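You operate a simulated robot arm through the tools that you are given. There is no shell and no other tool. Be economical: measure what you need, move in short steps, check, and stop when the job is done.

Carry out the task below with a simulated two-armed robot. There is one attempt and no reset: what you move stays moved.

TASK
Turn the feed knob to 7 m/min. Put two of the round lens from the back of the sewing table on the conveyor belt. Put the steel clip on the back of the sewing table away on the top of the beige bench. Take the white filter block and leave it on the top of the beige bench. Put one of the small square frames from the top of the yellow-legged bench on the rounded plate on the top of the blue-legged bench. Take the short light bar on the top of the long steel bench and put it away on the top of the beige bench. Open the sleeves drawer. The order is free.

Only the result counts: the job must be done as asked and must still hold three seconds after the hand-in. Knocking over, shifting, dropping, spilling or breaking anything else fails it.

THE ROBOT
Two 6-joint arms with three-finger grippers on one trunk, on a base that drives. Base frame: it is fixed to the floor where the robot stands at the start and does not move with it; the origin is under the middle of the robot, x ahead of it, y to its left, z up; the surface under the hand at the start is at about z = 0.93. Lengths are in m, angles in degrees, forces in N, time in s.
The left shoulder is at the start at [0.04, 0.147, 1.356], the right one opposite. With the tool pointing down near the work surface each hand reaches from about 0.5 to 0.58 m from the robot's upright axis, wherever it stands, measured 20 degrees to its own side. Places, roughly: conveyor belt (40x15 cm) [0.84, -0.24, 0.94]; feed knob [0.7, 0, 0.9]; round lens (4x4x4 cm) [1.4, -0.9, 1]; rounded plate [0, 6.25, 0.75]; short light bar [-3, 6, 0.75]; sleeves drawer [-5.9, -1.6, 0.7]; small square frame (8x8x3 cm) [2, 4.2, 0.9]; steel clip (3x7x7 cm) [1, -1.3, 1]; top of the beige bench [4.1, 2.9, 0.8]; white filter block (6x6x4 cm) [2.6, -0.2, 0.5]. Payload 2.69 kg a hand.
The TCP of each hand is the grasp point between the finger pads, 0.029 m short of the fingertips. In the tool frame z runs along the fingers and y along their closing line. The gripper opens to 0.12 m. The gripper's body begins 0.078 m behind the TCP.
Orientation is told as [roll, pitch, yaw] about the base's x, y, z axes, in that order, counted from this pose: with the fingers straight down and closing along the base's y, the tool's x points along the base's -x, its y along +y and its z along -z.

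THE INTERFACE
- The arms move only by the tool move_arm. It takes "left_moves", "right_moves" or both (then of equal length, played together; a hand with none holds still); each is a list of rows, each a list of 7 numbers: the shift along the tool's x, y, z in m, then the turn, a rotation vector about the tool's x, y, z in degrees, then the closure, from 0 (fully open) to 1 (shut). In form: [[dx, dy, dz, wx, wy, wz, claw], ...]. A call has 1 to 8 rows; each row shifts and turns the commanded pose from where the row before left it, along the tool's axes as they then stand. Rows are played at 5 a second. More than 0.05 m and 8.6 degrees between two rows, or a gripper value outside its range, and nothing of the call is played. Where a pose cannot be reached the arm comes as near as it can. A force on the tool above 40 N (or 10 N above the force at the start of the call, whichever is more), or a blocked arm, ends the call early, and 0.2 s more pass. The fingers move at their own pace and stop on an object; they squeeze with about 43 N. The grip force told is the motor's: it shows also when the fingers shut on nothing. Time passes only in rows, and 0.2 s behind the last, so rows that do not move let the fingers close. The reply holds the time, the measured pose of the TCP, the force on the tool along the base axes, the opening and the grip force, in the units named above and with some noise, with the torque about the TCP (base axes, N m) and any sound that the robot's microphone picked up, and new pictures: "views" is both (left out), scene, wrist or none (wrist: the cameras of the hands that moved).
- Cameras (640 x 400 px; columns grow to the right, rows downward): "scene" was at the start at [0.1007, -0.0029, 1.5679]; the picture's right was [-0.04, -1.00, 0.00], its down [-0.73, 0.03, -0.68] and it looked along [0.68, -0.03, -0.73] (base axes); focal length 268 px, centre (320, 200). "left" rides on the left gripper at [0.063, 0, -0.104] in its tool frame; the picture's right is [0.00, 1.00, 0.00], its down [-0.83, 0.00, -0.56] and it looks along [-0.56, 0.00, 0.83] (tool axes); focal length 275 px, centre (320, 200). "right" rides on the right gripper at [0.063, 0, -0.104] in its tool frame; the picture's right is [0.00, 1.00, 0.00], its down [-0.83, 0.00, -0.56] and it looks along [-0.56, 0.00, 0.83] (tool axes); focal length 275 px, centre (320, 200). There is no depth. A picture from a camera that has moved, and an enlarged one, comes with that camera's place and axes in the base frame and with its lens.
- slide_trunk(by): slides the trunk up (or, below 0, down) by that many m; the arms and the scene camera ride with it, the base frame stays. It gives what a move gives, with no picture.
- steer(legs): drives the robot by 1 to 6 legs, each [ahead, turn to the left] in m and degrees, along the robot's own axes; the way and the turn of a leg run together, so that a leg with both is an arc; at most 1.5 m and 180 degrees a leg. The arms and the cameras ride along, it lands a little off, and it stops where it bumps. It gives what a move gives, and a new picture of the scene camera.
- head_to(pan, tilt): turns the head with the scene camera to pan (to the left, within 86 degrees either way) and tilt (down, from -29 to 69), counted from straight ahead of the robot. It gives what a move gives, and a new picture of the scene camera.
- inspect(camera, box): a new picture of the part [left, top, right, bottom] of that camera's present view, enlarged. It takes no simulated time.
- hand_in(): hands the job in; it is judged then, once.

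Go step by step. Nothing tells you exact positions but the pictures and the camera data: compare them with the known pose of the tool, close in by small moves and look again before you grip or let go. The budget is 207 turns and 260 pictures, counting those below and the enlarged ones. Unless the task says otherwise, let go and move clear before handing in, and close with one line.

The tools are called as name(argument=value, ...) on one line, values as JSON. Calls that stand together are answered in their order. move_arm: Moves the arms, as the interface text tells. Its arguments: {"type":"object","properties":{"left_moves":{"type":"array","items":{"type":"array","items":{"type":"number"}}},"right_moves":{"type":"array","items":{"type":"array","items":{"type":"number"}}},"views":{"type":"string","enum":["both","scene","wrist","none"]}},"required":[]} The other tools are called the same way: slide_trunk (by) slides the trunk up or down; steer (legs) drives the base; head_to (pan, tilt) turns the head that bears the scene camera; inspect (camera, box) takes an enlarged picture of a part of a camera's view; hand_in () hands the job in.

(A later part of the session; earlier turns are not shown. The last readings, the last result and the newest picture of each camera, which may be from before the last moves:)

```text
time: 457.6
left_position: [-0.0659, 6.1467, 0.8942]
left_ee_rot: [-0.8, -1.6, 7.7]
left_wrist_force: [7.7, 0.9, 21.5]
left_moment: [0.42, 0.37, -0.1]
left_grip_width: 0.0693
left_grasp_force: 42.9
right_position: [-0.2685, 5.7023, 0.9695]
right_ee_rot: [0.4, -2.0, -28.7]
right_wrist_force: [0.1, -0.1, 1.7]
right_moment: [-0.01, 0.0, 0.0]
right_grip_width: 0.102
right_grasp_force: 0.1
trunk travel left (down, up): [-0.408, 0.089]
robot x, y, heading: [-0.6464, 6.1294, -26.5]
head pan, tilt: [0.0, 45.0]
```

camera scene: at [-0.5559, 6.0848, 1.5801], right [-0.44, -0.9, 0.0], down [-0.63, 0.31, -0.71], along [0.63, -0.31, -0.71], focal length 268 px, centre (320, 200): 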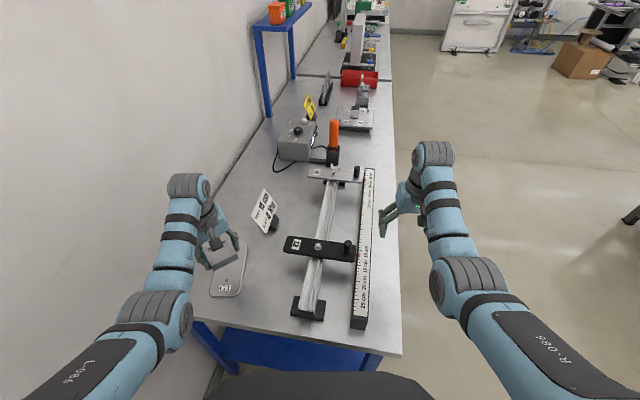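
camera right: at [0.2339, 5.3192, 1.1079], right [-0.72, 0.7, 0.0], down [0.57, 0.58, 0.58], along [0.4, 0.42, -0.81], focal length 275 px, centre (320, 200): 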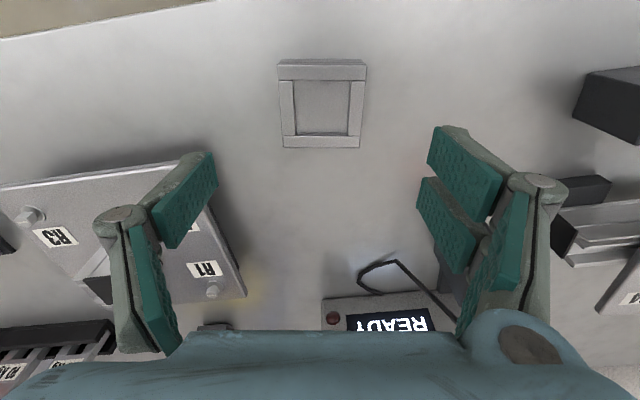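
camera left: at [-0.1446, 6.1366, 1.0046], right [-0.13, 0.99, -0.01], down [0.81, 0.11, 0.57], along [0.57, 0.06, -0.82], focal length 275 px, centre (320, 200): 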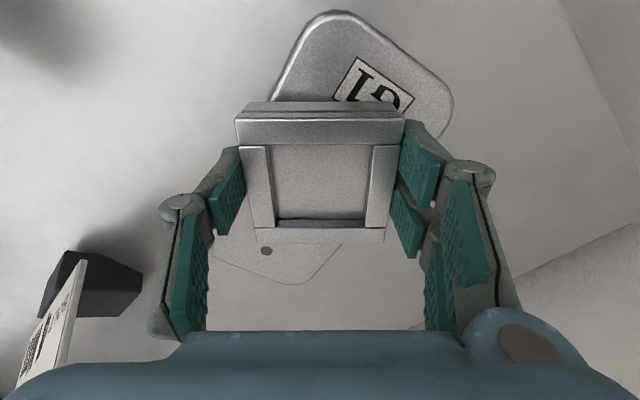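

Contact. I relieve, open a little and rise.

move_arm(left_moves=[[0, 0, -0.003, 0, 0, 0, 0.5], [0, 0, 0, 0, 0, 0, 0.4], [0, 0, 0, 0, 0, 0, 0.28], [0, 0, 0, 0, 0, 0, 0.28], [0, 0, -0.03, 0, 0, 0, 0.28], [0, 0, -0.04, 0, 0, 0, 0.28], [0, 0, -0.03, 0, 0, 0, 0.28]], views="wrist")

```text
time: 459.2
left_position: [-0.0623, 6.1454, 0.9918]
left_ee_rot: [-0.6, -1.3, 7.6]
left_wrist_force: [0.3, 0.1, -1.0]
left_moment: [-0.03, 0.03, 0.01]
left_grip_width: 0.0865
left_grasp_force: 0.2
left hand out of reach, approached as far as the arm can: row 7
right_position: [-0.2672, 5.7013, 0.9686]
right_ee_rot: [0.3, -2.0, -28.8]
right_wrist_force: [0.6, -0.5, -0.5]
right_moment: [0.03, 0.01, 0.04]
right_grip_width: 0.1021
right_grasp_force: 0.1
trunk travel left (down, up): [-0.408, 0.089]
robot x, y, heading: [-0.6477, 6.1322, -26.0]
head pan, tilt: [0.0, 45.0]
camera left: at [-0.1269, 6.1376, 1.0938], right [-0.13, 0.99, -0.01], down [0.81, 0.11, 0.57], along [0.57, 0.06, -0.82], focal length 275 px, centre (320, 200)
```

left: 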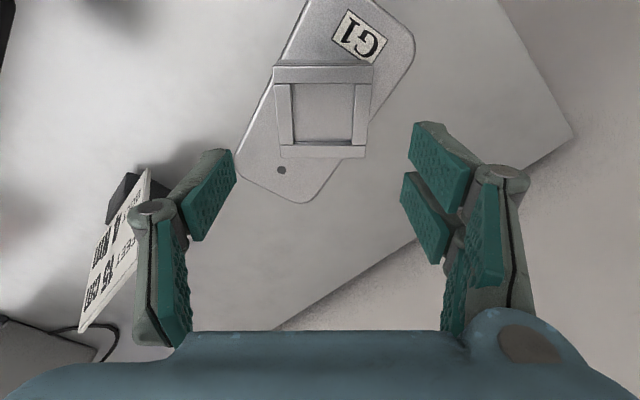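

The frame lies on the rounded plate. I raise the trunk, back off, straighten the left wrist and drive to the steel bench with the light bar.

slide_trunk(by=0.085)

steer(legs=[[-0.5, 0], [0, -132], [1.1, 0]])

move_arm(left_moves=[[0, -0.03, 0, 0, 0, 8.5, 0.3], [0, -0.03, 0, 0, 0, 8.5, 0.3], [0.01, -0.02, 0, 0, 0, 8.5, 0.3], [0, 0, 0, 0, 0, 8.5, 0.3]], views="none")

head_to(pan=-35, tilt=30)

```text
time: 460.4
left_position: [-0.0622, 6.1473, 1.0746]
left_ee_rot: [-0.8, -1.3, 7.6]
left_wrist_force: [0.1, 0.3, 0.0]
left_moment: [-0.02, 0.02, -0.01]
left_grip_width: 0.0866
left_grasp_force: 0.0
right_position: [-0.2668, 5.702, 1.0547]
right_ee_rot: [0.3, -2.0, -28.8]
right_wrist_force: [-0.3, 0.6, 0.3]
right_moment: [-0.03, 0.0, -0.01]
right_grip_width: 0.102
right_grasp_force: 0.1
trunk travel left (down, up): [-0.493, 0.004]
robot x, y, heading: [-0.6494, 6.1291, -26.2]
head pan, tilt: [0.0, 45.0]
```

```text
time: 474.0
left_position: [-2.4918, 5.4757, 1.074]
left_ee_rot: [-0.8, -1.3, -123.8]
left_wrist_force: [0.6, -0.1, -0.2]
left_moment: [-0.01, 0.02, -0.01]
left_grip_width: 0.0863
left_grasp_force: 0.0
right_position: [-2.6891, 5.924, 1.0542]
right_ee_rot: [0.3, -2.1, -160.3]
right_wrist_force: [0.0, 0.0, -0.5]
right_moment: [0.01, 0.03, -0.02]
right_grip_width: 0.102
right_grasp_force: 0.1
trunk travel left (down, up): [-0.493, 0.004]
robot x, y, heading: [-2.1177, 5.9261, -157.4]
head pan, tilt: [0.0, 45.0]
camera scene: at [-2.21, 5.8881, 1.5803], right [-0.38, 0.93, 0.0], down [0.65, 0.27, -0.71], along [-0.65, -0.27, -0.71], focal length 268 px, centre (320, 200)
```

scene: 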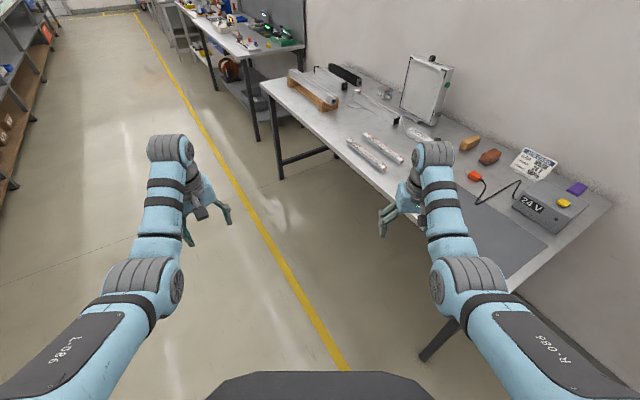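

```text
time: 475.0
left_position: [-2.545, 5.5336, 1.0747]
left_ee_rot: [0.1, -1.5, -157.9]
left_wrist_force: [0.4, -0.3, 0.4]
left_moment: [0.0, 0.0, 0.02]
left_grip_width: 0.084
left_grasp_force: 0.1
right_position: [-2.6906, 5.923, 1.0541]
right_ee_rot: [0.2, -2.0, -160.3]
right_wrist_force: [0.5, -1.1, -0.3]
right_moment: [0.0, 0.0, -0.02]
right_grip_width: 0.1019
right_grasp_force: 0.1
trunk travel left (down, up): [-0.493, 0.004]
robot x, y, heading: [-2.1193, 5.9238, -157.8]
head pan, tilt: [0.0, 45.0]
```

```text
time: 476.0
left_position: [-2.5458, 5.5343, 1.0753]
left_ee_rot: [0.0, -1.4, -157.7]
left_wrist_force: [0.2, 0.0, -0.9]
left_moment: [-0.01, 0.02, -0.01]
left_grip_width: 0.0839
left_grasp_force: 0.1
right_position: [-2.6904, 5.9231, 1.0531]
right_ee_rot: [0.3, -1.9, -160.3]
right_wrist_force: [0.1, -0.1, -0.3]
right_moment: [0.03, -0.01, 0.04]
right_grip_width: 0.1019
right_grasp_force: 0.0
trunk travel left (down, up): [-0.493, 0.004]
robot x, y, heading: [-2.1182, 5.9233, -157.6]
head pan, tilt: [-35.0, 30.0]
camera scene: at [-2.2245, 5.9384, 1.6028], right [0.22, 0.98, 0.0], down [0.49, -0.11, -0.87], along [-0.84, 0.19, -0.5], focal length 268 px, centre (320, 200)
```

scene: 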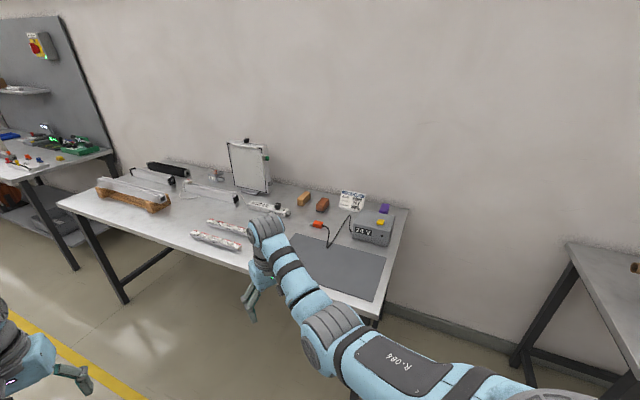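

inspect(camera="scene", box=[80, 150, 320, 300])

```text
2.67 times, centred on (200, 225) of scene
camera zoom: at [-2.2245, 5.9384, 1.6028], right [0.22, 0.98, 0.0], down [0.49, -0.11, -0.87], along [-0.84, 0.19, -0.5], focal length 715 px, centre (640, 133)
```

zoom: 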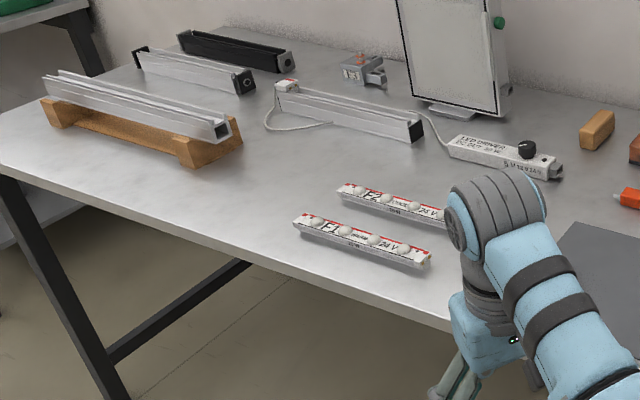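

steer(legs=[[0, -50]])

head_to(pan=22, tilt=32)

```text
time: 478.6
left_position: [-2.6947, 5.9943, 1.0733]
left_ee_rot: [0.1, -1.3, 152.8]
left_wrist_force: [0.2, 0.3, -0.6]
left_moment: [-0.02, 0.0, -0.02]
left_grip_width: 0.0841
left_grasp_force: 0.0
right_position: [-2.4928, 6.3578, 1.0537]
right_ee_rot: [0.3, -1.9, 150.5]
right_wrist_force: [-0.7, -0.5, -0.2]
right_moment: [0.01, 0.0, -0.01]
right_grip_width: 0.102
right_grasp_force: 0.1
trunk travel left (down, up): [-0.493, 0.004]
robot x, y, heading: [-2.1223, 5.9264, 152.8]
head pan, tilt: [-35.0, 30.0]
camera scene: at [-2.1784, 6.0147, 1.6028], right [0.88, 0.47, 0.0], down [0.23, -0.44, -0.87], along [-0.41, 0.77, -0.5], focal length 268 px, centre (320, 200)
```

scene: 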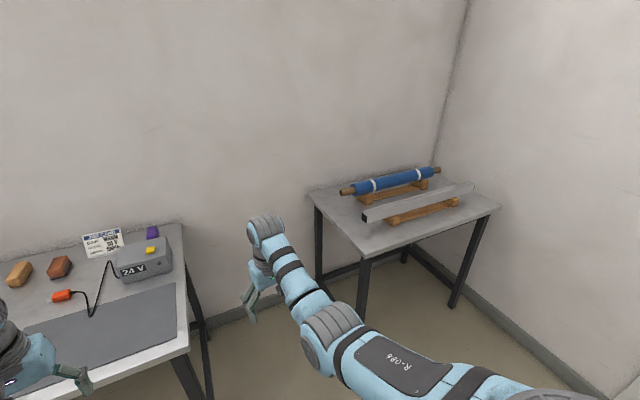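

```text
time: 479.9
left_position: [-2.695, 5.9957, 1.0741]
left_ee_rot: [0.1, -1.4, 152.8]
left_wrist_force: [0.4, 0.4, 0.5]
left_moment: [-0.01, 0.01, 0.02]
left_grip_width: 0.0843
left_grasp_force: 0.0
right_position: [-2.4915, 6.3578, 1.0545]
right_ee_rot: [0.3, -2.0, 150.4]
right_wrist_force: [-0.6, 0.1, 0.3]
right_moment: [0.01, -0.04, 0.0]
right_grip_width: 0.1019
right_grasp_force: 0.0
trunk travel left (down, up): [-0.493, 0.004]
robot x, y, heading: [-2.1191, 5.9255, 152.9]
head pan, tilt: [22.0, 32.0]
camera scene: at [-2.2248, 5.9434, 1.5996], right [0.09, 1.0, 0.0], down [0.53, -0.05, -0.85], along [-0.84, 0.08, -0.53], focal length 268 px, centre (320, 200)
```

scene: 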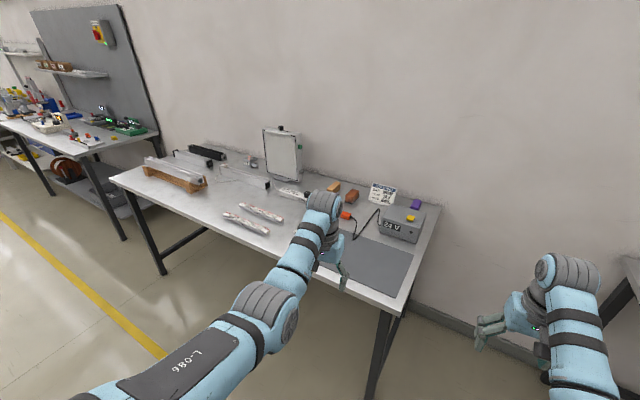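

inspect(camera="scene", box=[210, 180, 310, 250])

```text
5.71 times, centred on (260, 215) of scene
camera zoom: at [-2.2248, 5.9434, 1.5996], right [0.09, 1.0, 0.0], down [0.53, -0.05, -0.85], along [-0.84, 0.08, -0.53], focal length 1533 px, centre (663, 114)
```

zoom: 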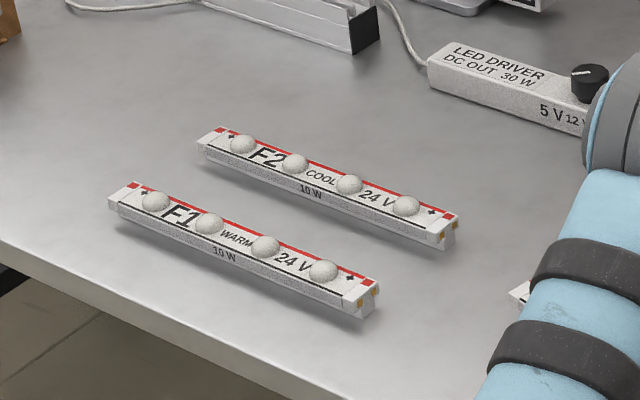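

A third bar, seemingly shorter, is partly hidden under the arm near (-3.2,5.95), which fits the given place. I move to stand before it.

steer(legs=[[0, 56], [0.75, 0], [0, -63]])

move_arm(right_moves=[[0, 0, 0, 0, 0, 0, 0.2]], views="wrist")

```text
time: 489.2
left_position: [-3.3503, 5.7187, 1.0744]
left_ee_rot: [0.2, -1.4, 144.9]
left_wrist_force: [-0.6, 0.9, 0.7]
left_moment: [0.0, -0.02, 0.0]
left_grip_width: 0.0843
left_grasp_force: 0.0
right_position: [-3.1014, 6.0501, 1.0539]
right_ee_rot: [0.3, -1.9, 142.3]
right_wrist_force: [0.7, 0.3, 0.1]
right_moment: [-0.02, -0.04, 0.01]
right_grip_width: 0.102
right_grasp_force: 0.0
trunk travel left (down, up): [-0.493, 0.004]
robot x, y, heading: [-2.7897, 5.5709, 145.1]
head pan, tilt: [22.0, 32.0]
camera scene: at [-2.8936, 5.602, 1.5996], right [0.23, 0.97, 0.0], down [0.52, -0.12, -0.85], along [-0.83, 0.19, -0.53], focal length 268 px, centre (320, 200)
```

scene: 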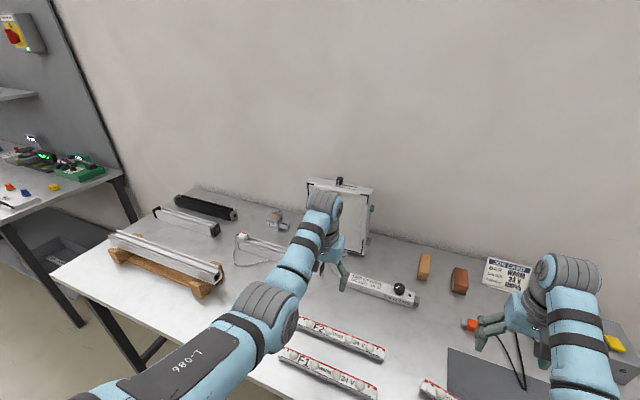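

```text
time: 489.6
left_position: [-3.3503, 5.7195, 1.0745]
left_ee_rot: [0.1, -1.4, 144.8]
left_wrist_force: [0.5, -0.1, -0.4]
left_moment: [0.04, 0.0, -0.01]
left_grip_width: 0.0842
left_grasp_force: 0.0
right_position: [-3.1011, 6.0501, 1.0534]
right_ee_rot: [0.3, -1.9, 142.2]
right_wrist_force: [0.4, 0.4, -0.3]
right_moment: [-0.03, 0.01, 0.01]
right_grip_width: 0.096
right_grasp_force: 0.0
trunk travel left (down, up): [-0.493, 0.004]
robot x, y, heading: [-2.7855, 5.5699, 145.2]
head pan, tilt: [22.0, 32.0]
camera right: at [-3.0477, 6.0108, 1.1567], right [-0.61, -0.79, 0.01], down [-0.64, 0.5, 0.58], along [-0.47, 0.35, -0.81], focal length 275 px, centre (320, 200)
```

right: 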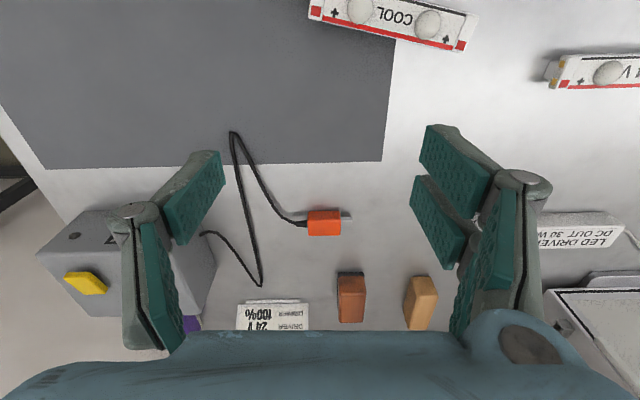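

The short bar ("COOL", two lamps) lies near (-3.11,5.955) beside the grey mat. I back 6 cm and turn the right wrist about 79° to grip across it.

steer(legs=[[-0.06, 0]])

move_arm(right_moves=[[0, 0, 0, 0, 0, -8.6, 0.4], [0, 0, 0, 0, 0, -8.6, 0.4], [0, 0, 0, 0, 0, -8.6, 0.4], [0, 0, 0, 0, 0, -8.6, 0.4], [0, 0, 0, 0, 0, -8.6, 0.4], [0, 0, 0, 0, 0, -8.6, 0.4], [0, 0, 0, 0, 0, -8.6, 0.4], [0, 0, 0, 0, 0, -8.6, 0.4]], views="wrist")

```text
time: 490.6
left_position: [-3.3096, 5.6914, 1.0684]
left_ee_rot: [0.1, -0.7, 144.8]
left_wrist_force: [-1.3, 0.9, -0.2]
left_moment: [-0.08, -0.09, -0.02]
left_grip_width: 0.0839
left_grasp_force: 0.1
right_position: [-3.0598, 6.0215, 1.0483]
right_ee_rot: [0.2, -1.4, 142.3]
right_wrist_force: [-2.1, -0.1, -0.3]
right_moment: [-0.05, -0.11, 0.01]
right_grip_width: 0.0958
right_grasp_force: 0.0
trunk travel left (down, up): [-0.493, 0.004]
robot x, y, heading: [-2.74, 5.5383, 145.0]
head pan, tilt: [22.0, 32.0]
camera scene: at [-2.8571, 5.5772, 1.5985], right [0.23, 0.97, 0.0], down [0.52, -0.12, -0.84], along [-0.82, 0.19, -0.54], focal length 268 px, centre (320, 200)
```

scene: 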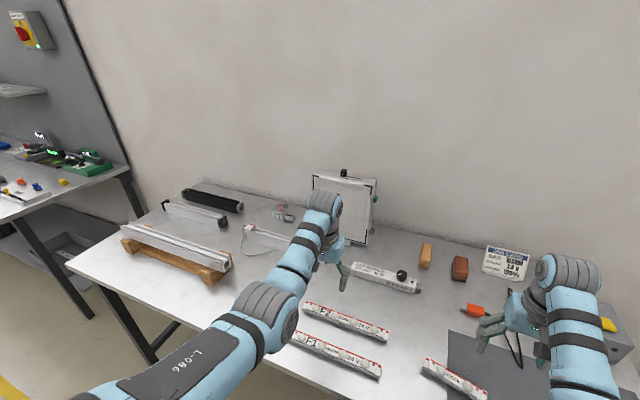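

```text
time: 492.4
left_position: [-3.3002, 5.6849, 1.0747]
left_ee_rot: [0.1, -1.6, 144.8]
left_wrist_force: [0.0, -0.8, 0.6]
left_moment: [-0.03, 0.0, 0.01]
left_grip_width: 0.0839
left_grasp_force: 0.0
right_position: [-3.0523, 6.0161, 1.0539]
right_ee_rot: [-1.6, -1.0, -148.7]
right_wrist_force: [-0.9, 0.7, 0.4]
right_moment: [-0.03, 0.03, 0.02]
right_grip_width: 0.072
right_grasp_force: 0.1
trunk travel left (down, up): [-0.493, 0.004]
robot x, y, heading: [-2.7429, 5.5358, 145.0]
head pan, tilt: [22.0, 32.0]
camera right: at [-2.9955, 6.0477, 1.1577], right [0.52, -0.85, -0.03], down [-0.69, -0.44, 0.57], along [-0.5, -0.28, -0.82], focal length 275 px, centre (320, 200)
```

right: 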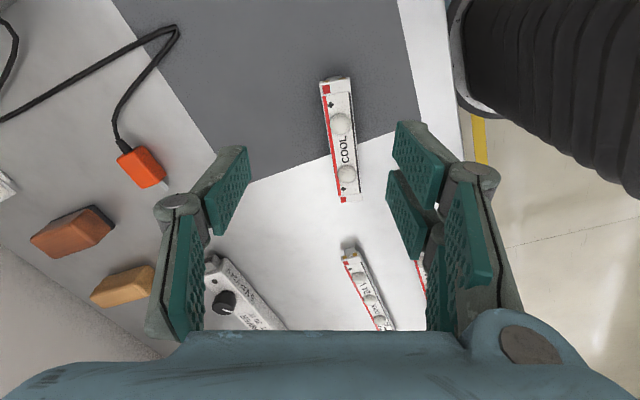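

The wrist turn works; the bar is centred at (-3.11,5.954), top z≈0.80. I shift over it, align, and lower the trunk.

move_arm(right_moves=[[-0.038, 0.015, 0, 0, 0, -3.8, 0.4], [-0.038, 0.015, 0, 0, 0, -3.7, 0.4], [0, 0, 0, 0, 0, 0, 0.4]], views="none")

slide_trunk(by=-0.15)

move_arm(right_moves=[[0, 0, 0, 0, 0, 0, 0.4]], views="wrist")

```text
time: 493.2
left_position: [-3.3015, 5.6863, 1.0755]
left_ee_rot: [0.2, -1.3, 144.8]
left_wrist_force: [0.5, 0.2, -0.3]
left_moment: [-0.02, 0.01, 0.01]
left_grip_width: 0.0842
left_grasp_force: 0.1
right_position: [-3.0993, 5.9484, 1.0534]
right_ee_rot: [-1.8, -0.8, -141.3]
right_wrist_force: [-0.7, -0.2, 0.4]
right_moment: [-0.03, 0.04, 0.0]
right_grip_width: 0.0721
right_grasp_force: 0.0
trunk travel left (down, up): [-0.493, 0.004]
robot x, y, heading: [-2.7415, 5.5364, 145.4]
head pan, tilt: [22.0, 32.0]
```

```text
time: 494.9
left_position: [-3.3019, 5.6851, 0.9235]
left_ee_rot: [0.1, -1.4, 144.9]
left_wrist_force: [1.1, 0.4, 0.4]
left_moment: [0.02, -0.01, 0.04]
left_grip_width: 0.0843
left_grasp_force: 0.0
right_position: [-3.0984, 5.9499, 0.9033]
right_ee_rot: [-1.8, -0.9, -141.3]
right_wrist_force: [-0.7, 0.1, -0.1]
right_moment: [0.02, -0.01, 0.02]
right_grip_width: 0.072
right_grasp_force: 0.0
trunk travel left (down, up): [-0.343, 0.154]
robot x, y, heading: [-2.7442, 5.5336, 145.0]
head pan, tilt: [22.0, 32.0]
```

```text
time: 495.3
left_position: [-3.3006, 5.6848, 0.9236]
left_ee_rot: [0.2, -1.4, 144.8]
left_wrist_force: [0.1, 0.3, -0.4]
left_moment: [-0.01, 0.01, -0.01]
left_grip_width: 0.084
left_grasp_force: 0.1
right_position: [-3.0988, 5.9502, 0.9022]
right_ee_rot: [-1.8, -0.8, -141.3]
right_wrist_force: [-0.3, -0.1, 0.2]
right_moment: [-0.03, 0.01, 0.02]
right_grip_width: 0.072
right_grasp_force: 0.1
trunk travel left (down, up): [-0.343, 0.154]
robot x, y, heading: [-2.7398, 5.5379, 144.8]
head pan, tilt: [22.0, 32.0]
camera right: at [-3.0476, 5.9876, 1.0074], right [0.63, -0.78, -0.03], down [-0.63, -0.53, 0.57], along [-0.46, -0.34, -0.82], focal length 275 px, centre (320, 200)
```

right: 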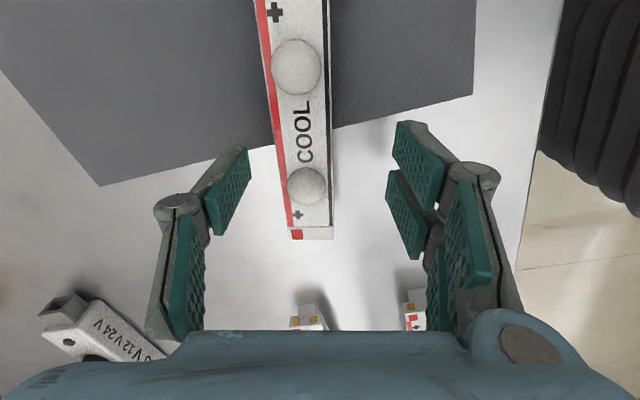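

move_arm(right_moves=[[-0.009, -0.015, 0.02, 0, 0, -2.4, 0.35], [0, 0, 0.03, 0, 0, 0, 0.35], [0, 0, 0.025, 0, 0, 0, 0.35], [0, 0, 0, 0, 0, 0, 0.35]], views="wrist")

```text
time: 495.9
left_position: [-3.2979, 5.6814, 0.9273]
left_ee_rot: [0.1, -1.8, 144.8]
left_wrist_force: [0.0, -0.4, -0.5]
left_moment: [-0.01, 0.02, 0.0]
left_grip_width: 0.0838
left_grasp_force: 0.1
right_position: [-3.114, 5.955, 0.8725]
right_ee_rot: [-2.6, -1.0, -138.9]
right_wrist_force: [7.9, -5.4, 26.9]
right_moment: [-1.02, -1.01, 0.12]
right_grip_width: 0.0947
right_grasp_force: 10.6
trunk travel left (down, up): [-0.343, 0.154]
robot x, y, heading: [-2.7399, 5.5371, 145.1]
head pan, tilt: [22.0, 32.0]
stopped in row 2 (right hand): the force on the tool passed its limit at 48 N (the readings are from after the stop); the commanded pose is now the measured one
camera right: at [-3.0632, 5.9948, 0.9753], right [0.66, -0.75, -0.05], down [-0.6, -0.56, 0.57], along [-0.45, -0.35, -0.82], focal length 275 px, centre (320, 200)
```

right: 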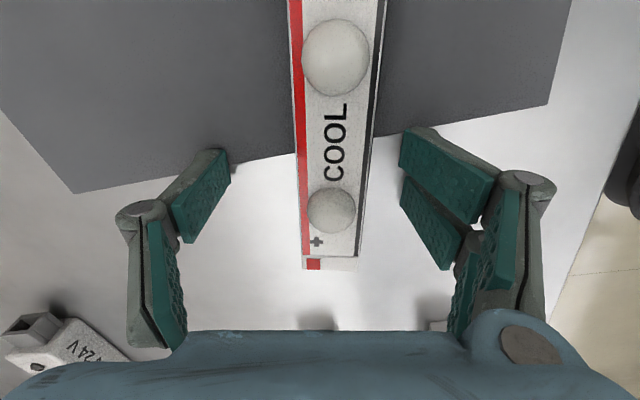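

The fingers touched the bench: its top is at about 0.845 here. The bar is between the fingers; I rise 6 mm, shift 2 cm to its middle and close.

move_arm(right_moves=[[0, 0, -0.008, 0, 0, 0, 0.3], [0.02, 0.006, 0, 0, 0, 0, 0.3], [0, 0, 0, 0, 0, 0, 0.5], [0, 0, 0, 0, 0, 0, 0.85], [0, 0, 0, 0, 0, 0, 0.85]], views="wrist")

```text
time: 496.9
left_position: [-3.295, 5.6791, 0.9308]
left_ee_rot: [0.1, -2.1, 144.7]
left_wrist_force: [0.3, -0.4, 0.1]
left_moment: [-0.01, 0.03, 0.03]
left_grip_width: 0.084
left_grasp_force: 0.2
right_position: [-3.0933, 5.9575, 0.8834]
right_ee_rot: [-2.5, -1.2, -138.6]
right_wrist_force: [16.8, -24.6, 36.5]
right_moment: [-0.95, -1.59, -0.75]
right_grip_width: 0.0412
right_grasp_force: 17.2
trunk travel left (down, up): [-0.343, 0.154]
robot x, y, heading: [-2.7395, 5.5369, 144.9]
head pan, tilt: [22.0, 32.0]
stopped in row 4 (right hand): the force on the tool passed its limit at 47 N (the readings are from after the stop); the commanded pose is now the measured one
camera right: at [-3.0416, 5.9971, 0.9861], right [0.66, -0.75, -0.04], down [-0.6, -0.56, 0.57], along [-0.45, -0.35, -0.82], focal length 275 px, centre (320, 200)
```

right: 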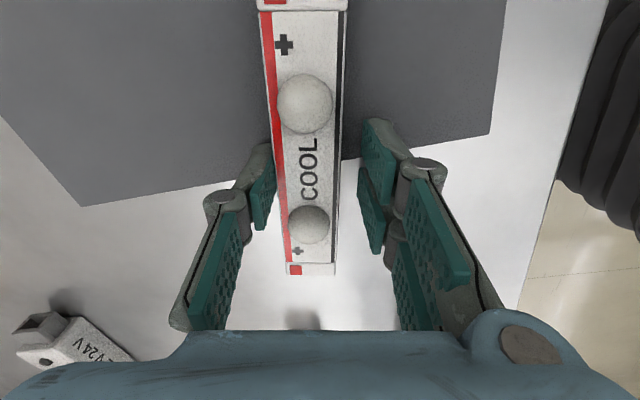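

The fingertips reach lower as they close, so they press on the bench. I rise 12 mm, centre 6 mm and close again.

move_arm(right_moves=[[0, 0, -0.01, 0, 0, 0, 0.5], [0, -0.006, -0.003, 0, 0, 0, 0.5], [0, 0, 0, 0, 0, 0, 0.5], [0, 0, 0, 0, 0, 0, 0.9], [0, 0, 0, 0, 0, 0, 0.9]], views="wrist")

```text
time: 498.1
left_position: [-3.3016, 5.685, 0.923]
left_ee_rot: [0.2, -1.5, 144.6]
left_wrist_force: [0.2, 1.2, -0.2]
left_moment: [0.01, -0.02, -0.03]
left_grip_width: 0.0838
left_grasp_force: 0.0
right_position: [-3.102, 5.97, 0.8885]
right_ee_rot: [-2.1, -0.9, -139.1]
right_wrist_force: [-0.4, -0.4, 0.6]
right_moment: [0.04, -0.06, 0.02]
right_grip_width: 0.0288
right_grasp_force: 43.0
trunk travel left (down, up): [-0.343, 0.154]
robot x, y, heading: [-2.7418, 5.537, 144.9]
head pan, tilt: [22.0, 32.0]
camera right: at [-3.0521, 6.0108, 0.9911], right [0.66, -0.75, -0.04], down [-0.6, -0.56, 0.57], along [-0.45, -0.35, -0.82], focal length 275 px, centre (320, 200)
```

right: 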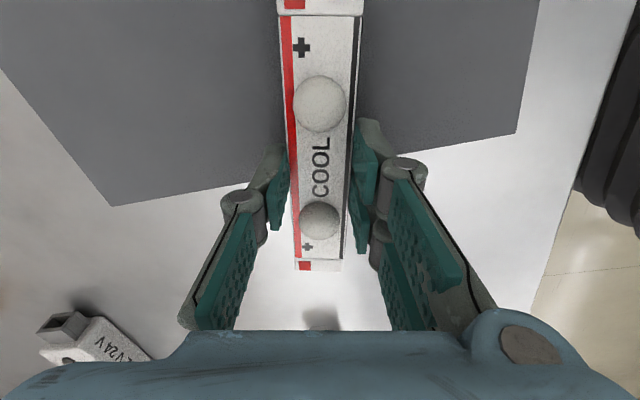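

move_arm(right_moves=[[0, 0, -0.02, 0, 0, 0, 0.9], [0, 0, -0.03, 0, 0, 0, 0.9], [0, 0, -0.03, 0, 0, 0, 0.9]], views="wrist")

slide_trunk(by=0.15)

```text
time: 498.9
left_position: [-3.3025, 5.6856, 0.9241]
left_ee_rot: [0.1, -1.4, 144.8]
left_wrist_force: [0.0, 0.3, -0.1]
left_moment: [0.0, -0.04, 0.01]
left_grip_width: 0.0841
left_grasp_force: 0.0
right_position: [-3.0999, 5.9694, 0.9679]
right_ee_rot: [-2.0, -0.8, -139.0]
right_wrist_force: [0.5, 0.7, -0.7]
right_moment: [-0.01, -0.03, 0.01]
right_grip_width: 0.0288
right_grasp_force: 43.0
trunk travel left (down, up): [-0.343, 0.154]
robot x, y, heading: [-2.7382, 5.5347, 145.1]
head pan, tilt: [22.0, 32.0]
camera right: at [-3.0503, 6.0095, 1.0713], right [0.66, -0.75, -0.04], down [-0.6, -0.56, 0.57], along [-0.45, -0.35, -0.82], focal length 275 px, centre (320, 200)
```

right: 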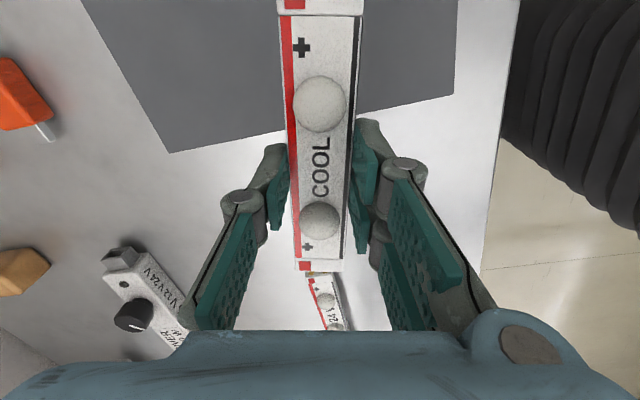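

```text
time: 500.7
left_position: [-3.3015, 5.6855, 1.075]
left_ee_rot: [0.1, -1.5, 144.7]
left_wrist_force: [0.0, 1.0, -0.8]
left_moment: [0.03, 0.0, -0.02]
left_grip_width: 0.084
left_grasp_force: 0.1
right_position: [-3.1001, 5.9691, 1.1183]
right_ee_rot: [-2.0, -0.9, -138.8]
right_wrist_force: [0.0, -0.6, -0.3]
right_moment: [0.01, 0.01, 0.04]
right_grip_width: 0.0289
right_grasp_force: 42.7
trunk travel left (down, up): [-0.493, 0.004]
robot x, y, heading: [-2.7432, 5.5351, 145.1]
head pan, tilt: [22.0, 32.0]
```

The short light bar is held. I back away and drive the long corridor back to the beige bench.

steer(legs=[[-0.35, 0], [0, -134.8], [0.77, 0], [0, -44.3], [1.5, 0], [1.5, 0]])

```text
time: 528.4
left_position: [1.2855, 3.5301, 1.0758]
left_ee_rot: [0.0, -1.5, -36.2]
left_wrist_force: [0.0, 0.0, -0.3]
left_moment: [0.01, 0.01, 0.0]
left_grip_width: 0.0838
left_grasp_force: 0.1
right_position: [1.0801, 3.2494, 1.1176]
right_ee_rot: [-2.0, -0.9, 40.4]
right_wrist_force: [0.5, -0.4, -1.0]
right_moment: [0.0, 0.01, -0.01]
right_grip_width: 0.0289
right_grasp_force: 42.2
trunk travel left (down, up): [-0.493, 0.004]
robot x, y, heading: [0.7294, 3.6887, -35.4]
head pan, tilt: [22.0, 32.0]
camera scene: at [0.8323, 3.656, 1.5997], right [-0.24, -0.97, 0.0], down [-0.51, 0.13, -0.85], along [0.82, -0.2, -0.53], focal length 268 px, centre (320, 200)
```

scene: 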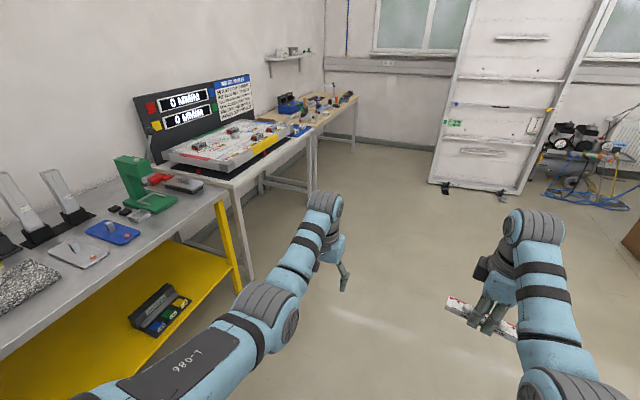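

steer(legs=[[0, 3.8], [1.45, 0], [1.4, 0], [0, 87.2], [0.3, 0]])

head_to(pan=-5, tilt=45)

```text
time: 547.9
left_position: [3.4532, 2.9235, 1.0762]
left_ee_rot: [0.1, -1.6, 51.9]
left_wrist_force: [-1.3, 0.4, 0.3]
left_moment: [0.02, -0.01, -0.01]
left_grip_width: 0.084
left_grasp_force: 0.0
right_position: [3.7268, 2.709, 1.1197]
right_ee_rot: [-2.3, -1.1, 128.2]
right_wrist_force: [0.0, 0.3, -0.2]
right_moment: [0.07, -0.04, -0.01]
right_grip_width: 0.0288
right_grasp_force: 43.4
trunk travel left (down, up): [-0.493, 0.004]
robot x, y, heading: [3.2796, 2.3748, 51.8]
head pan, tilt: [22.0, 32.0]
camera scene: at [3.3119, 2.474, 1.6], right [0.96, -0.28, 0.0], down [-0.14, -0.51, -0.85], along [0.23, 0.82, -0.53], focal length 268 px, centre (320, 200)
```

scene: 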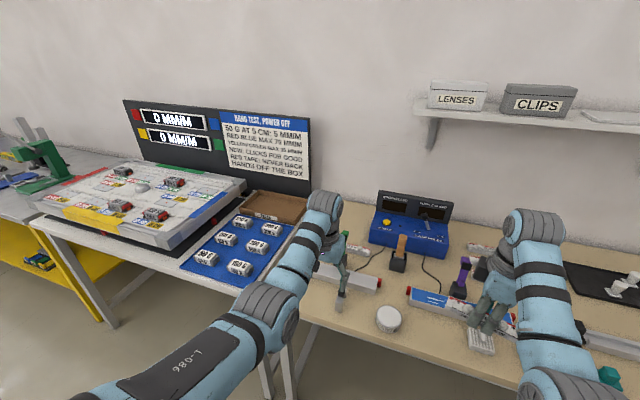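

```text
time: 548.8
left_position: [3.4556, 2.9261, 1.0741]
left_ee_rot: [0.1, -1.4, 51.8]
left_wrist_force: [-0.5, -0.1, -0.2]
left_moment: [0.0, -0.01, 0.03]
left_grip_width: 0.0841
left_grasp_force: 0.0
right_position: [3.729, 2.7109, 1.1179]
right_ee_rot: [-2.0, -0.9, 128.1]
right_wrist_force: [-0.7, -0.6, -1.5]
right_moment: [0.01, -0.01, 0.02]
right_grip_width: 0.0287
right_grasp_force: 42.3
trunk travel left (down, up): [-0.493, 0.004]
robot x, y, heading: [3.2742, 2.3768, 52.0]
head pan, tilt: [-5.0, 45.0]
camera scene: at [3.346, 2.4515, 1.5801], right [0.73, -0.68, 0.0], down [-0.48, -0.52, -0.71], along [0.48, 0.52, -0.71], focal length 268 px, centre (320, 200)
```

scene: 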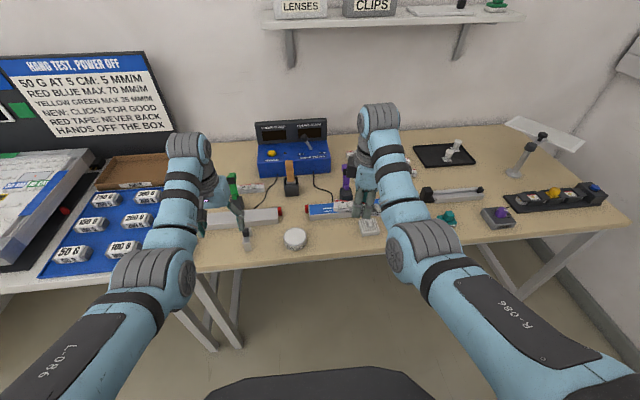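

I drive 0.12 m ahead, shift the bar left between paste tin and filter block, align it with the edge and lower the trunk a bit.

steer(legs=[[0.12, 0]])

move_arm(right_moves=[[-0.024, 0.007, 0, 0, 0, -6, 0.9], [-0.024, 0.007, 0, 0, 0, -6, 0.9], [0, 0, 0, 0, 0, -5.5, 0.9]], views="none")

slide_trunk(by=-0.08)

move_arm(right_moves=[[0, 0, 0.03, 0, 0, 0, 0.9], [0, 0, 0.03, 0, 0, 0, 0.9]], views="both")

```text
time: 550.0
left_position: [3.5216, 3.0122, 1.0802]
left_ee_rot: [0.1, -2.1, 51.7]
left_wrist_force: [1.1, 1.0, -0.4]
left_moment: [-0.2, 0.1, -0.03]
left_grip_width: 0.0838
left_grasp_force: 0.1
right_position: [3.792, 2.7961, 1.1227]
right_ee_rot: [-2.4, -1.0, 128.2]
right_wrist_force: [0.3, 2.5, -3.4]
right_moment: [-0.15, 0.1, -0.02]
right_grip_width: 0.0286
right_grasp_force: 42.7
trunk travel left (down, up): [-0.493, 0.004]
robot x, y, heading: [3.3468, 2.4663, 51.8]
head pan, tilt: [-5.0, 45.0]
camera scene: at [3.4125, 2.5371, 1.5807], right [0.73, -0.68, 0.0], down [-0.48, -0.51, -0.71], along [0.48, 0.52, -0.7], focal length 268 px, centre (320, 200)
```

scene: 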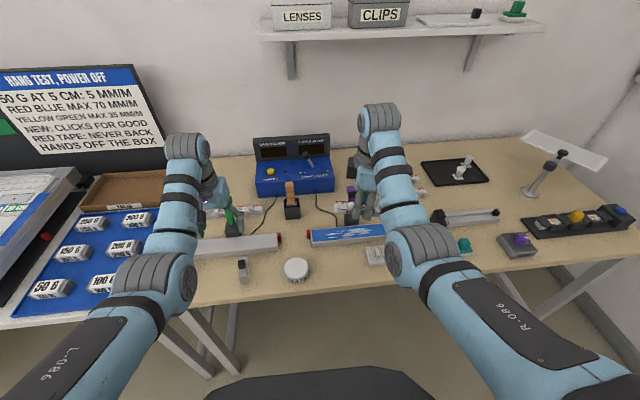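

```text
time: 550.8
left_position: [3.5223, 3.0122, 1.0812]
left_ee_rot: [0.2, -1.9, 51.8]
left_wrist_force: [-0.1, -0.7, 0.6]
left_moment: [0.05, -0.02, -0.02]
left_grip_width: 0.084
left_grasp_force: 0.1
right_position: [3.7518, 2.8251, 1.1207]
right_ee_rot: [-2.6, -0.3, 145.8]
right_wrist_force: [-0.5, -0.7, -0.7]
right_moment: [0.01, -0.03, 0.0]
right_grip_width: 0.0289
right_grasp_force: 42.6
trunk travel left (down, up): [-0.493, 0.004]
robot x, y, heading: [3.3474, 2.4707, 52.0]
head pan, tilt: [-5.0, 45.0]
```

```text
time: 552.0
left_position: [3.5243, 3.0166, 0.9963]
left_ee_rot: [0.1, -1.7, 51.7]
left_wrist_force: [0.6, 0.3, -0.8]
left_moment: [0.0, 0.05, 0.0]
left_grip_width: 0.084
left_grasp_force: 0.2
right_position: [3.7546, 2.8286, 1.0398]
right_ee_rot: [-2.2, -0.3, 145.8]
right_wrist_force: [0.2, 0.6, -0.2]
right_moment: [0.01, 0.0, 0.02]
right_grip_width: 0.0284
right_grasp_force: 43.0
trunk travel left (down, up): [-0.413, 0.084]
robot x, y, heading: [3.3522, 2.4673, 52.4]
head pan, tilt: [-5.0, 45.0]
```

```text
time: 552.6
left_position: [3.5249, 3.0167, 0.9959]
left_ee_rot: [0.2, -1.5, 51.8]
left_wrist_force: [0.4, 0.1, -0.4]
left_moment: [-0.02, 0.05, -0.04]
left_grip_width: 0.0838
left_grasp_force: 0.1
right_position: [3.7561, 2.8323, 0.979]
right_ee_rot: [-2.2, -0.3, 145.8]
right_wrist_force: [1.4, 0.6, -0.4]
right_moment: [-0.02, 0.02, -0.02]
right_grip_width: 0.0287
right_grasp_force: 43.0
trunk travel left (down, up): [-0.413, 0.084]
robot x, y, heading: [3.3495, 2.4676, 52.0]
head pan, tilt: [-5.0, 45.0]
camera scene: at [3.4191, 2.5453, 1.5005], right [0.73, -0.68, 0.0], down [-0.48, -0.52, -0.71], along [0.48, 0.52, -0.71], focal length 268 px, centre (320, 200)
camera right: at [3.8062, 2.7934, 1.0846], right [-0.56, -0.83, -0.04], down [-0.7, 0.45, 0.56], along [-0.45, 0.34, -0.83], focal length 275 px, centre (320, 200)
```

scene: 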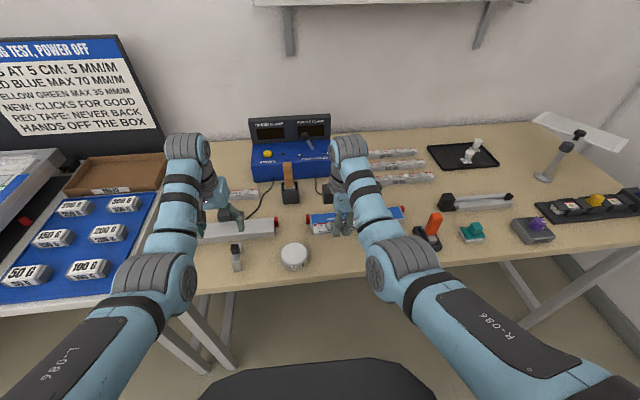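
right: 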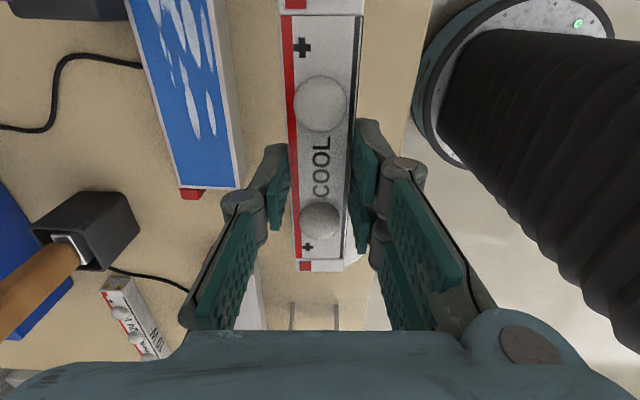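

Position is good; I shift 1.5 cm away from the filter and lower.

move_arm(right_moves=[[-0.015, -0.012, 0.02, 0, 0, 0, 0.9], [0, 0, 0.035, 0, 0, 0, 0.9], [0, 0, 0.03, 0, 0, 0, 0.9], [0, 0, 0.012, 0, 0, 0, 0.9], [0, 0, 0, 0, 0, 0, 0.9]], views="wrist")

```text
time: 553.8
left_position: [3.5251, 3.0173, 0.9973]
left_ee_rot: [0.1, -1.7, 51.8]
left_wrist_force: [-0.2, 0.0, 0.4]
left_moment: [-0.02, -0.02, -0.02]
left_grip_width: 0.0841
left_grasp_force: 0.0
right_position: [3.7498, 2.8378, 0.8885]
right_ee_rot: [-2.1, -0.3, 145.8]
right_wrist_force: [-0.5, -0.8, -0.9]
right_moment: [0.01, 0.02, 0.0]
right_grip_width: 0.0287
right_grasp_force: 42.7
right hand out of reach, approached as far as the arm can: row 3, 4
trunk travel left (down, up): [-0.413, 0.084]
robot x, y, heading: [3.3493, 2.4701, 52.2]
head pan, tilt: [-5.0, 45.0]
camera right: at [3.799, 2.7993, 0.9924], right [-0.56, -0.83, -0.04], down [-0.7, 0.45, 0.56], along [-0.45, 0.34, -0.83], focal length 275 px, centre (320, 200)
```

right: 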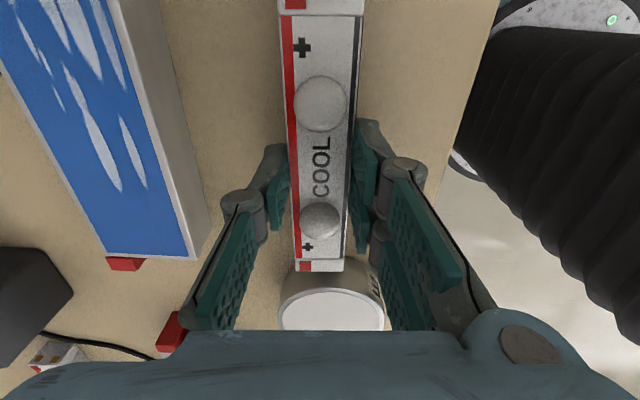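

move_arm(right_moves=[[0.004, 0, 0.005, 0, 0, 0, 0.9], [0, 0, 0.005, 0, 0, 0, 0.9], [0, 0, 0.004, 0, 0, 0, 0.9], [0, 0, 0, 0, 0, 0, 0.9]], views="none")

```text
time: 554.8
left_position: [3.5222, 3.0151, 0.9994]
left_ee_rot: [0.1, -2.0, 51.8]
left_wrist_force: [0.6, 0.6, 0.7]
left_moment: [0.01, 0.02, -0.01]
left_grip_width: 0.0838
left_grasp_force: 0.1
right_position: [3.7489, 2.8297, 0.8793]
right_ee_rot: [-2.7, -0.1, 145.7]
right_wrist_force: [0.7, 3.4, 36.5]
right_moment: [-0.59, 0.33, -0.01]
right_grip_width: 0.0286
right_grasp_force: 43.3
right hand out of reach, approached as far as the arm can: row 3
trunk travel left (down, up): [-0.413, 0.084]
robot x, y, heading: [3.3535, 2.4673, 52.2]
head pan, tilt: [-5.0, 45.0]
```

Firm contact. I relieve, open modestly and rise.

move_arm(right_moves=[[0, 0, -0.005, 0, 0, 0, 0.9], [0, 0, 0, 0, 0, 0, 0.7], [0, 0, 0, 0, 0, 0, 0.55], [0, 0, 0, 0, 0, 0, 0.55], [0, 0, -0.03, 0, 0, 0, 0.55], [0, 0, -0.04, 0, 0, 0, 0.55], [0, 0, -0.04, 0, 0, 0, 0.55]], views="both")

```text
time: 556.4
left_position: [3.5252, 3.0167, 0.996]
left_ee_rot: [0.1, -1.6, 51.8]
left_wrist_force: [-0.2, 0.5, 0.1]
left_moment: [-0.03, 0.01, 0.04]
left_grip_width: 0.084
left_grasp_force: 0.0
right_position: [3.7599, 2.8578, 0.9829]
right_ee_rot: [-2.0, -0.3, 145.8]
right_wrist_force: [0.2, 0.1, -1.0]
right_moment: [0.0, 0.01, 0.02]
right_grip_width: 0.0541
right_grasp_force: 0.0
right hand out of reach, approached as far as the arm can: row 5, 6, 7
trunk travel left (down, up): [-0.413, 0.084]
robot x, y, heading: [3.348, 2.4666, 52.1]
head pan, tilt: [-5.0, 45.0]
camera scene: at [3.4179, 2.5445, 1.5006], right [0.73, -0.68, 0.0], down [-0.48, -0.52, -0.71], along [0.48, 0.52, -0.71], focal length 268 px, centre (320, 200)
camera right: at [3.8111, 2.8189, 1.0885], right [-0.56, -0.83, -0.04], down [-0.7, 0.45, 0.56], along [-0.45, 0.34, -0.83], focal length 275 px, centre (320, 200)
```

scene: 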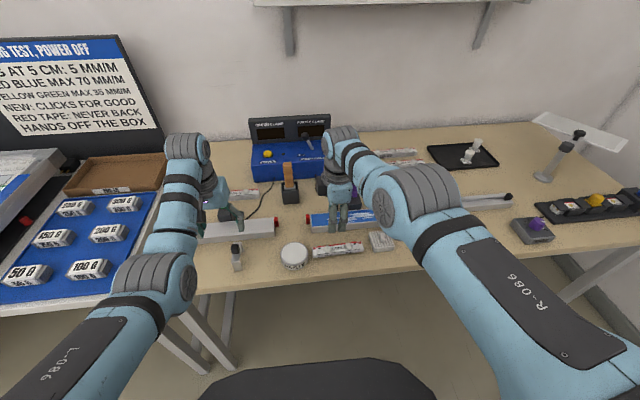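
right: 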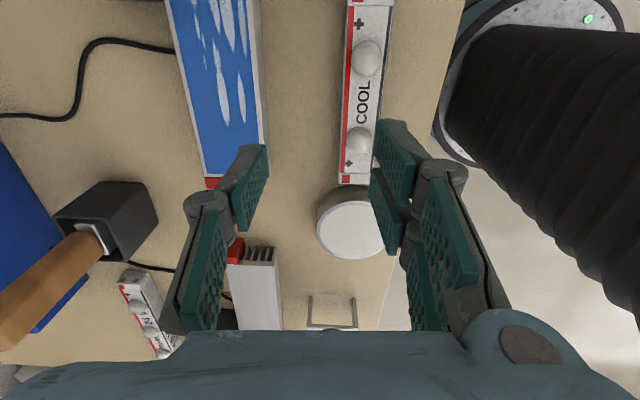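

Everything on the beige bench is placed. Now the sleeves drawer: it seems to be in the back side of the long middle table, so I drive around through the far aisle.

slide_trunk(by=0.08)

steer(legs=[[-0.35, 0], [0, 93.4], [1.5, 0], [1.5, 0], [1.5, 0], [1.46, 0]])

move_arm(right_moves=[[0, 0, 0, 0, 0, 8.5, 0.4], [0, 0, 0, 0, 0, 8.5, 0.4], [0, 0, 0, 0, 0, 8.5, 0.4], [0, 0, 0, 0, 0, 8.5, 0.4], [0, 0, 0, 0, 0, 8.5, 0.4], [0, 0, 0, 0, 0, 8.5, 0.4], [0, 0, 0, 0, 0, 8.5, 0.4], [0, 0, 0, 0, 0, 8.5, 0.4]], views="none")

```text
time: 557.6
left_position: [3.5251, 3.017, 1.077]
left_ee_rot: [0.0, -1.7, 51.7]
left_wrist_force: [-0.3, -0.2, 0.4]
left_moment: [0.03, 0.0, -0.01]
left_grip_width: 0.0841
left_grasp_force: 0.0
right_position: [3.7628, 2.857, 1.0631]
right_ee_rot: [-2.1, -0.2, 145.7]
right_wrist_force: [0.8, 0.2, 0.2]
right_moment: [0.02, -0.01, -0.03]
right_grip_width: 0.054
right_grasp_force: 0.1
trunk travel left (down, up): [-0.493, 0.004]
robot x, y, heading: [3.3514, 2.4658, 51.9]
head pan, tilt: [-5.0, 45.0]
```

```text
time: 591.6
left_position: [-2.3917, 5.5387, 1.0764]
left_ee_rot: [0.1, -1.7, 148.0]
left_wrist_force: [0.6, -0.2, -0.4]
left_moment: [0.01, 0.03, -0.01]
left_grip_width: 0.0842
left_grasp_force: 0.0
right_position: [-2.2601, 5.7905, 1.0634]
right_ee_rot: [-2.3, -0.2, -118.2]
right_wrist_force: [0.4, 0.0, -0.9]
right_moment: [-0.02, 0.04, -0.01]
right_grip_width: 0.0539
right_grasp_force: 0.0
trunk travel left (down, up): [-0.493, 0.004]
robot x, y, heading: [-1.8319, 5.4251, 148.4]
head pan, tilt: [-5.0, 45.0]
camera scene: at [-1.9098, 5.4836, 1.5803], right [0.6, 0.8, 0.0], down [0.57, -0.42, -0.71], along [-0.57, 0.42, -0.71], focal length 268 px, centre (320, 200)
```

scene: 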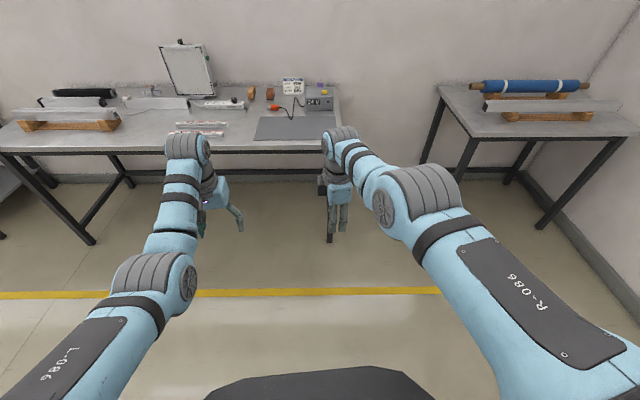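

```text
time: 593.4
left_position: [-2.3921, 5.538, 1.0765]
left_ee_rot: [0.2, -1.7, 148.0]
left_wrist_force: [-0.6, 0.0, -0.5]
left_moment: [0.01, 0.0, 0.02]
left_grip_width: 0.0841
left_grasp_force: 0.1
right_position: [-2.2612, 5.7913, 1.0631]
right_ee_rot: [-0.6, -2.1, 173.8]
right_wrist_force: [-0.5, 0.8, 0.0]
right_moment: [0.02, -0.02, -0.01]
right_grip_width: 0.0719
right_grasp_force: 0.0
trunk travel left (down, up): [-0.493, 0.004]
robot x, y, heading: [-1.8315, 5.4217, 148.3]
head pan, tilt: [-5.0, 45.0]
```

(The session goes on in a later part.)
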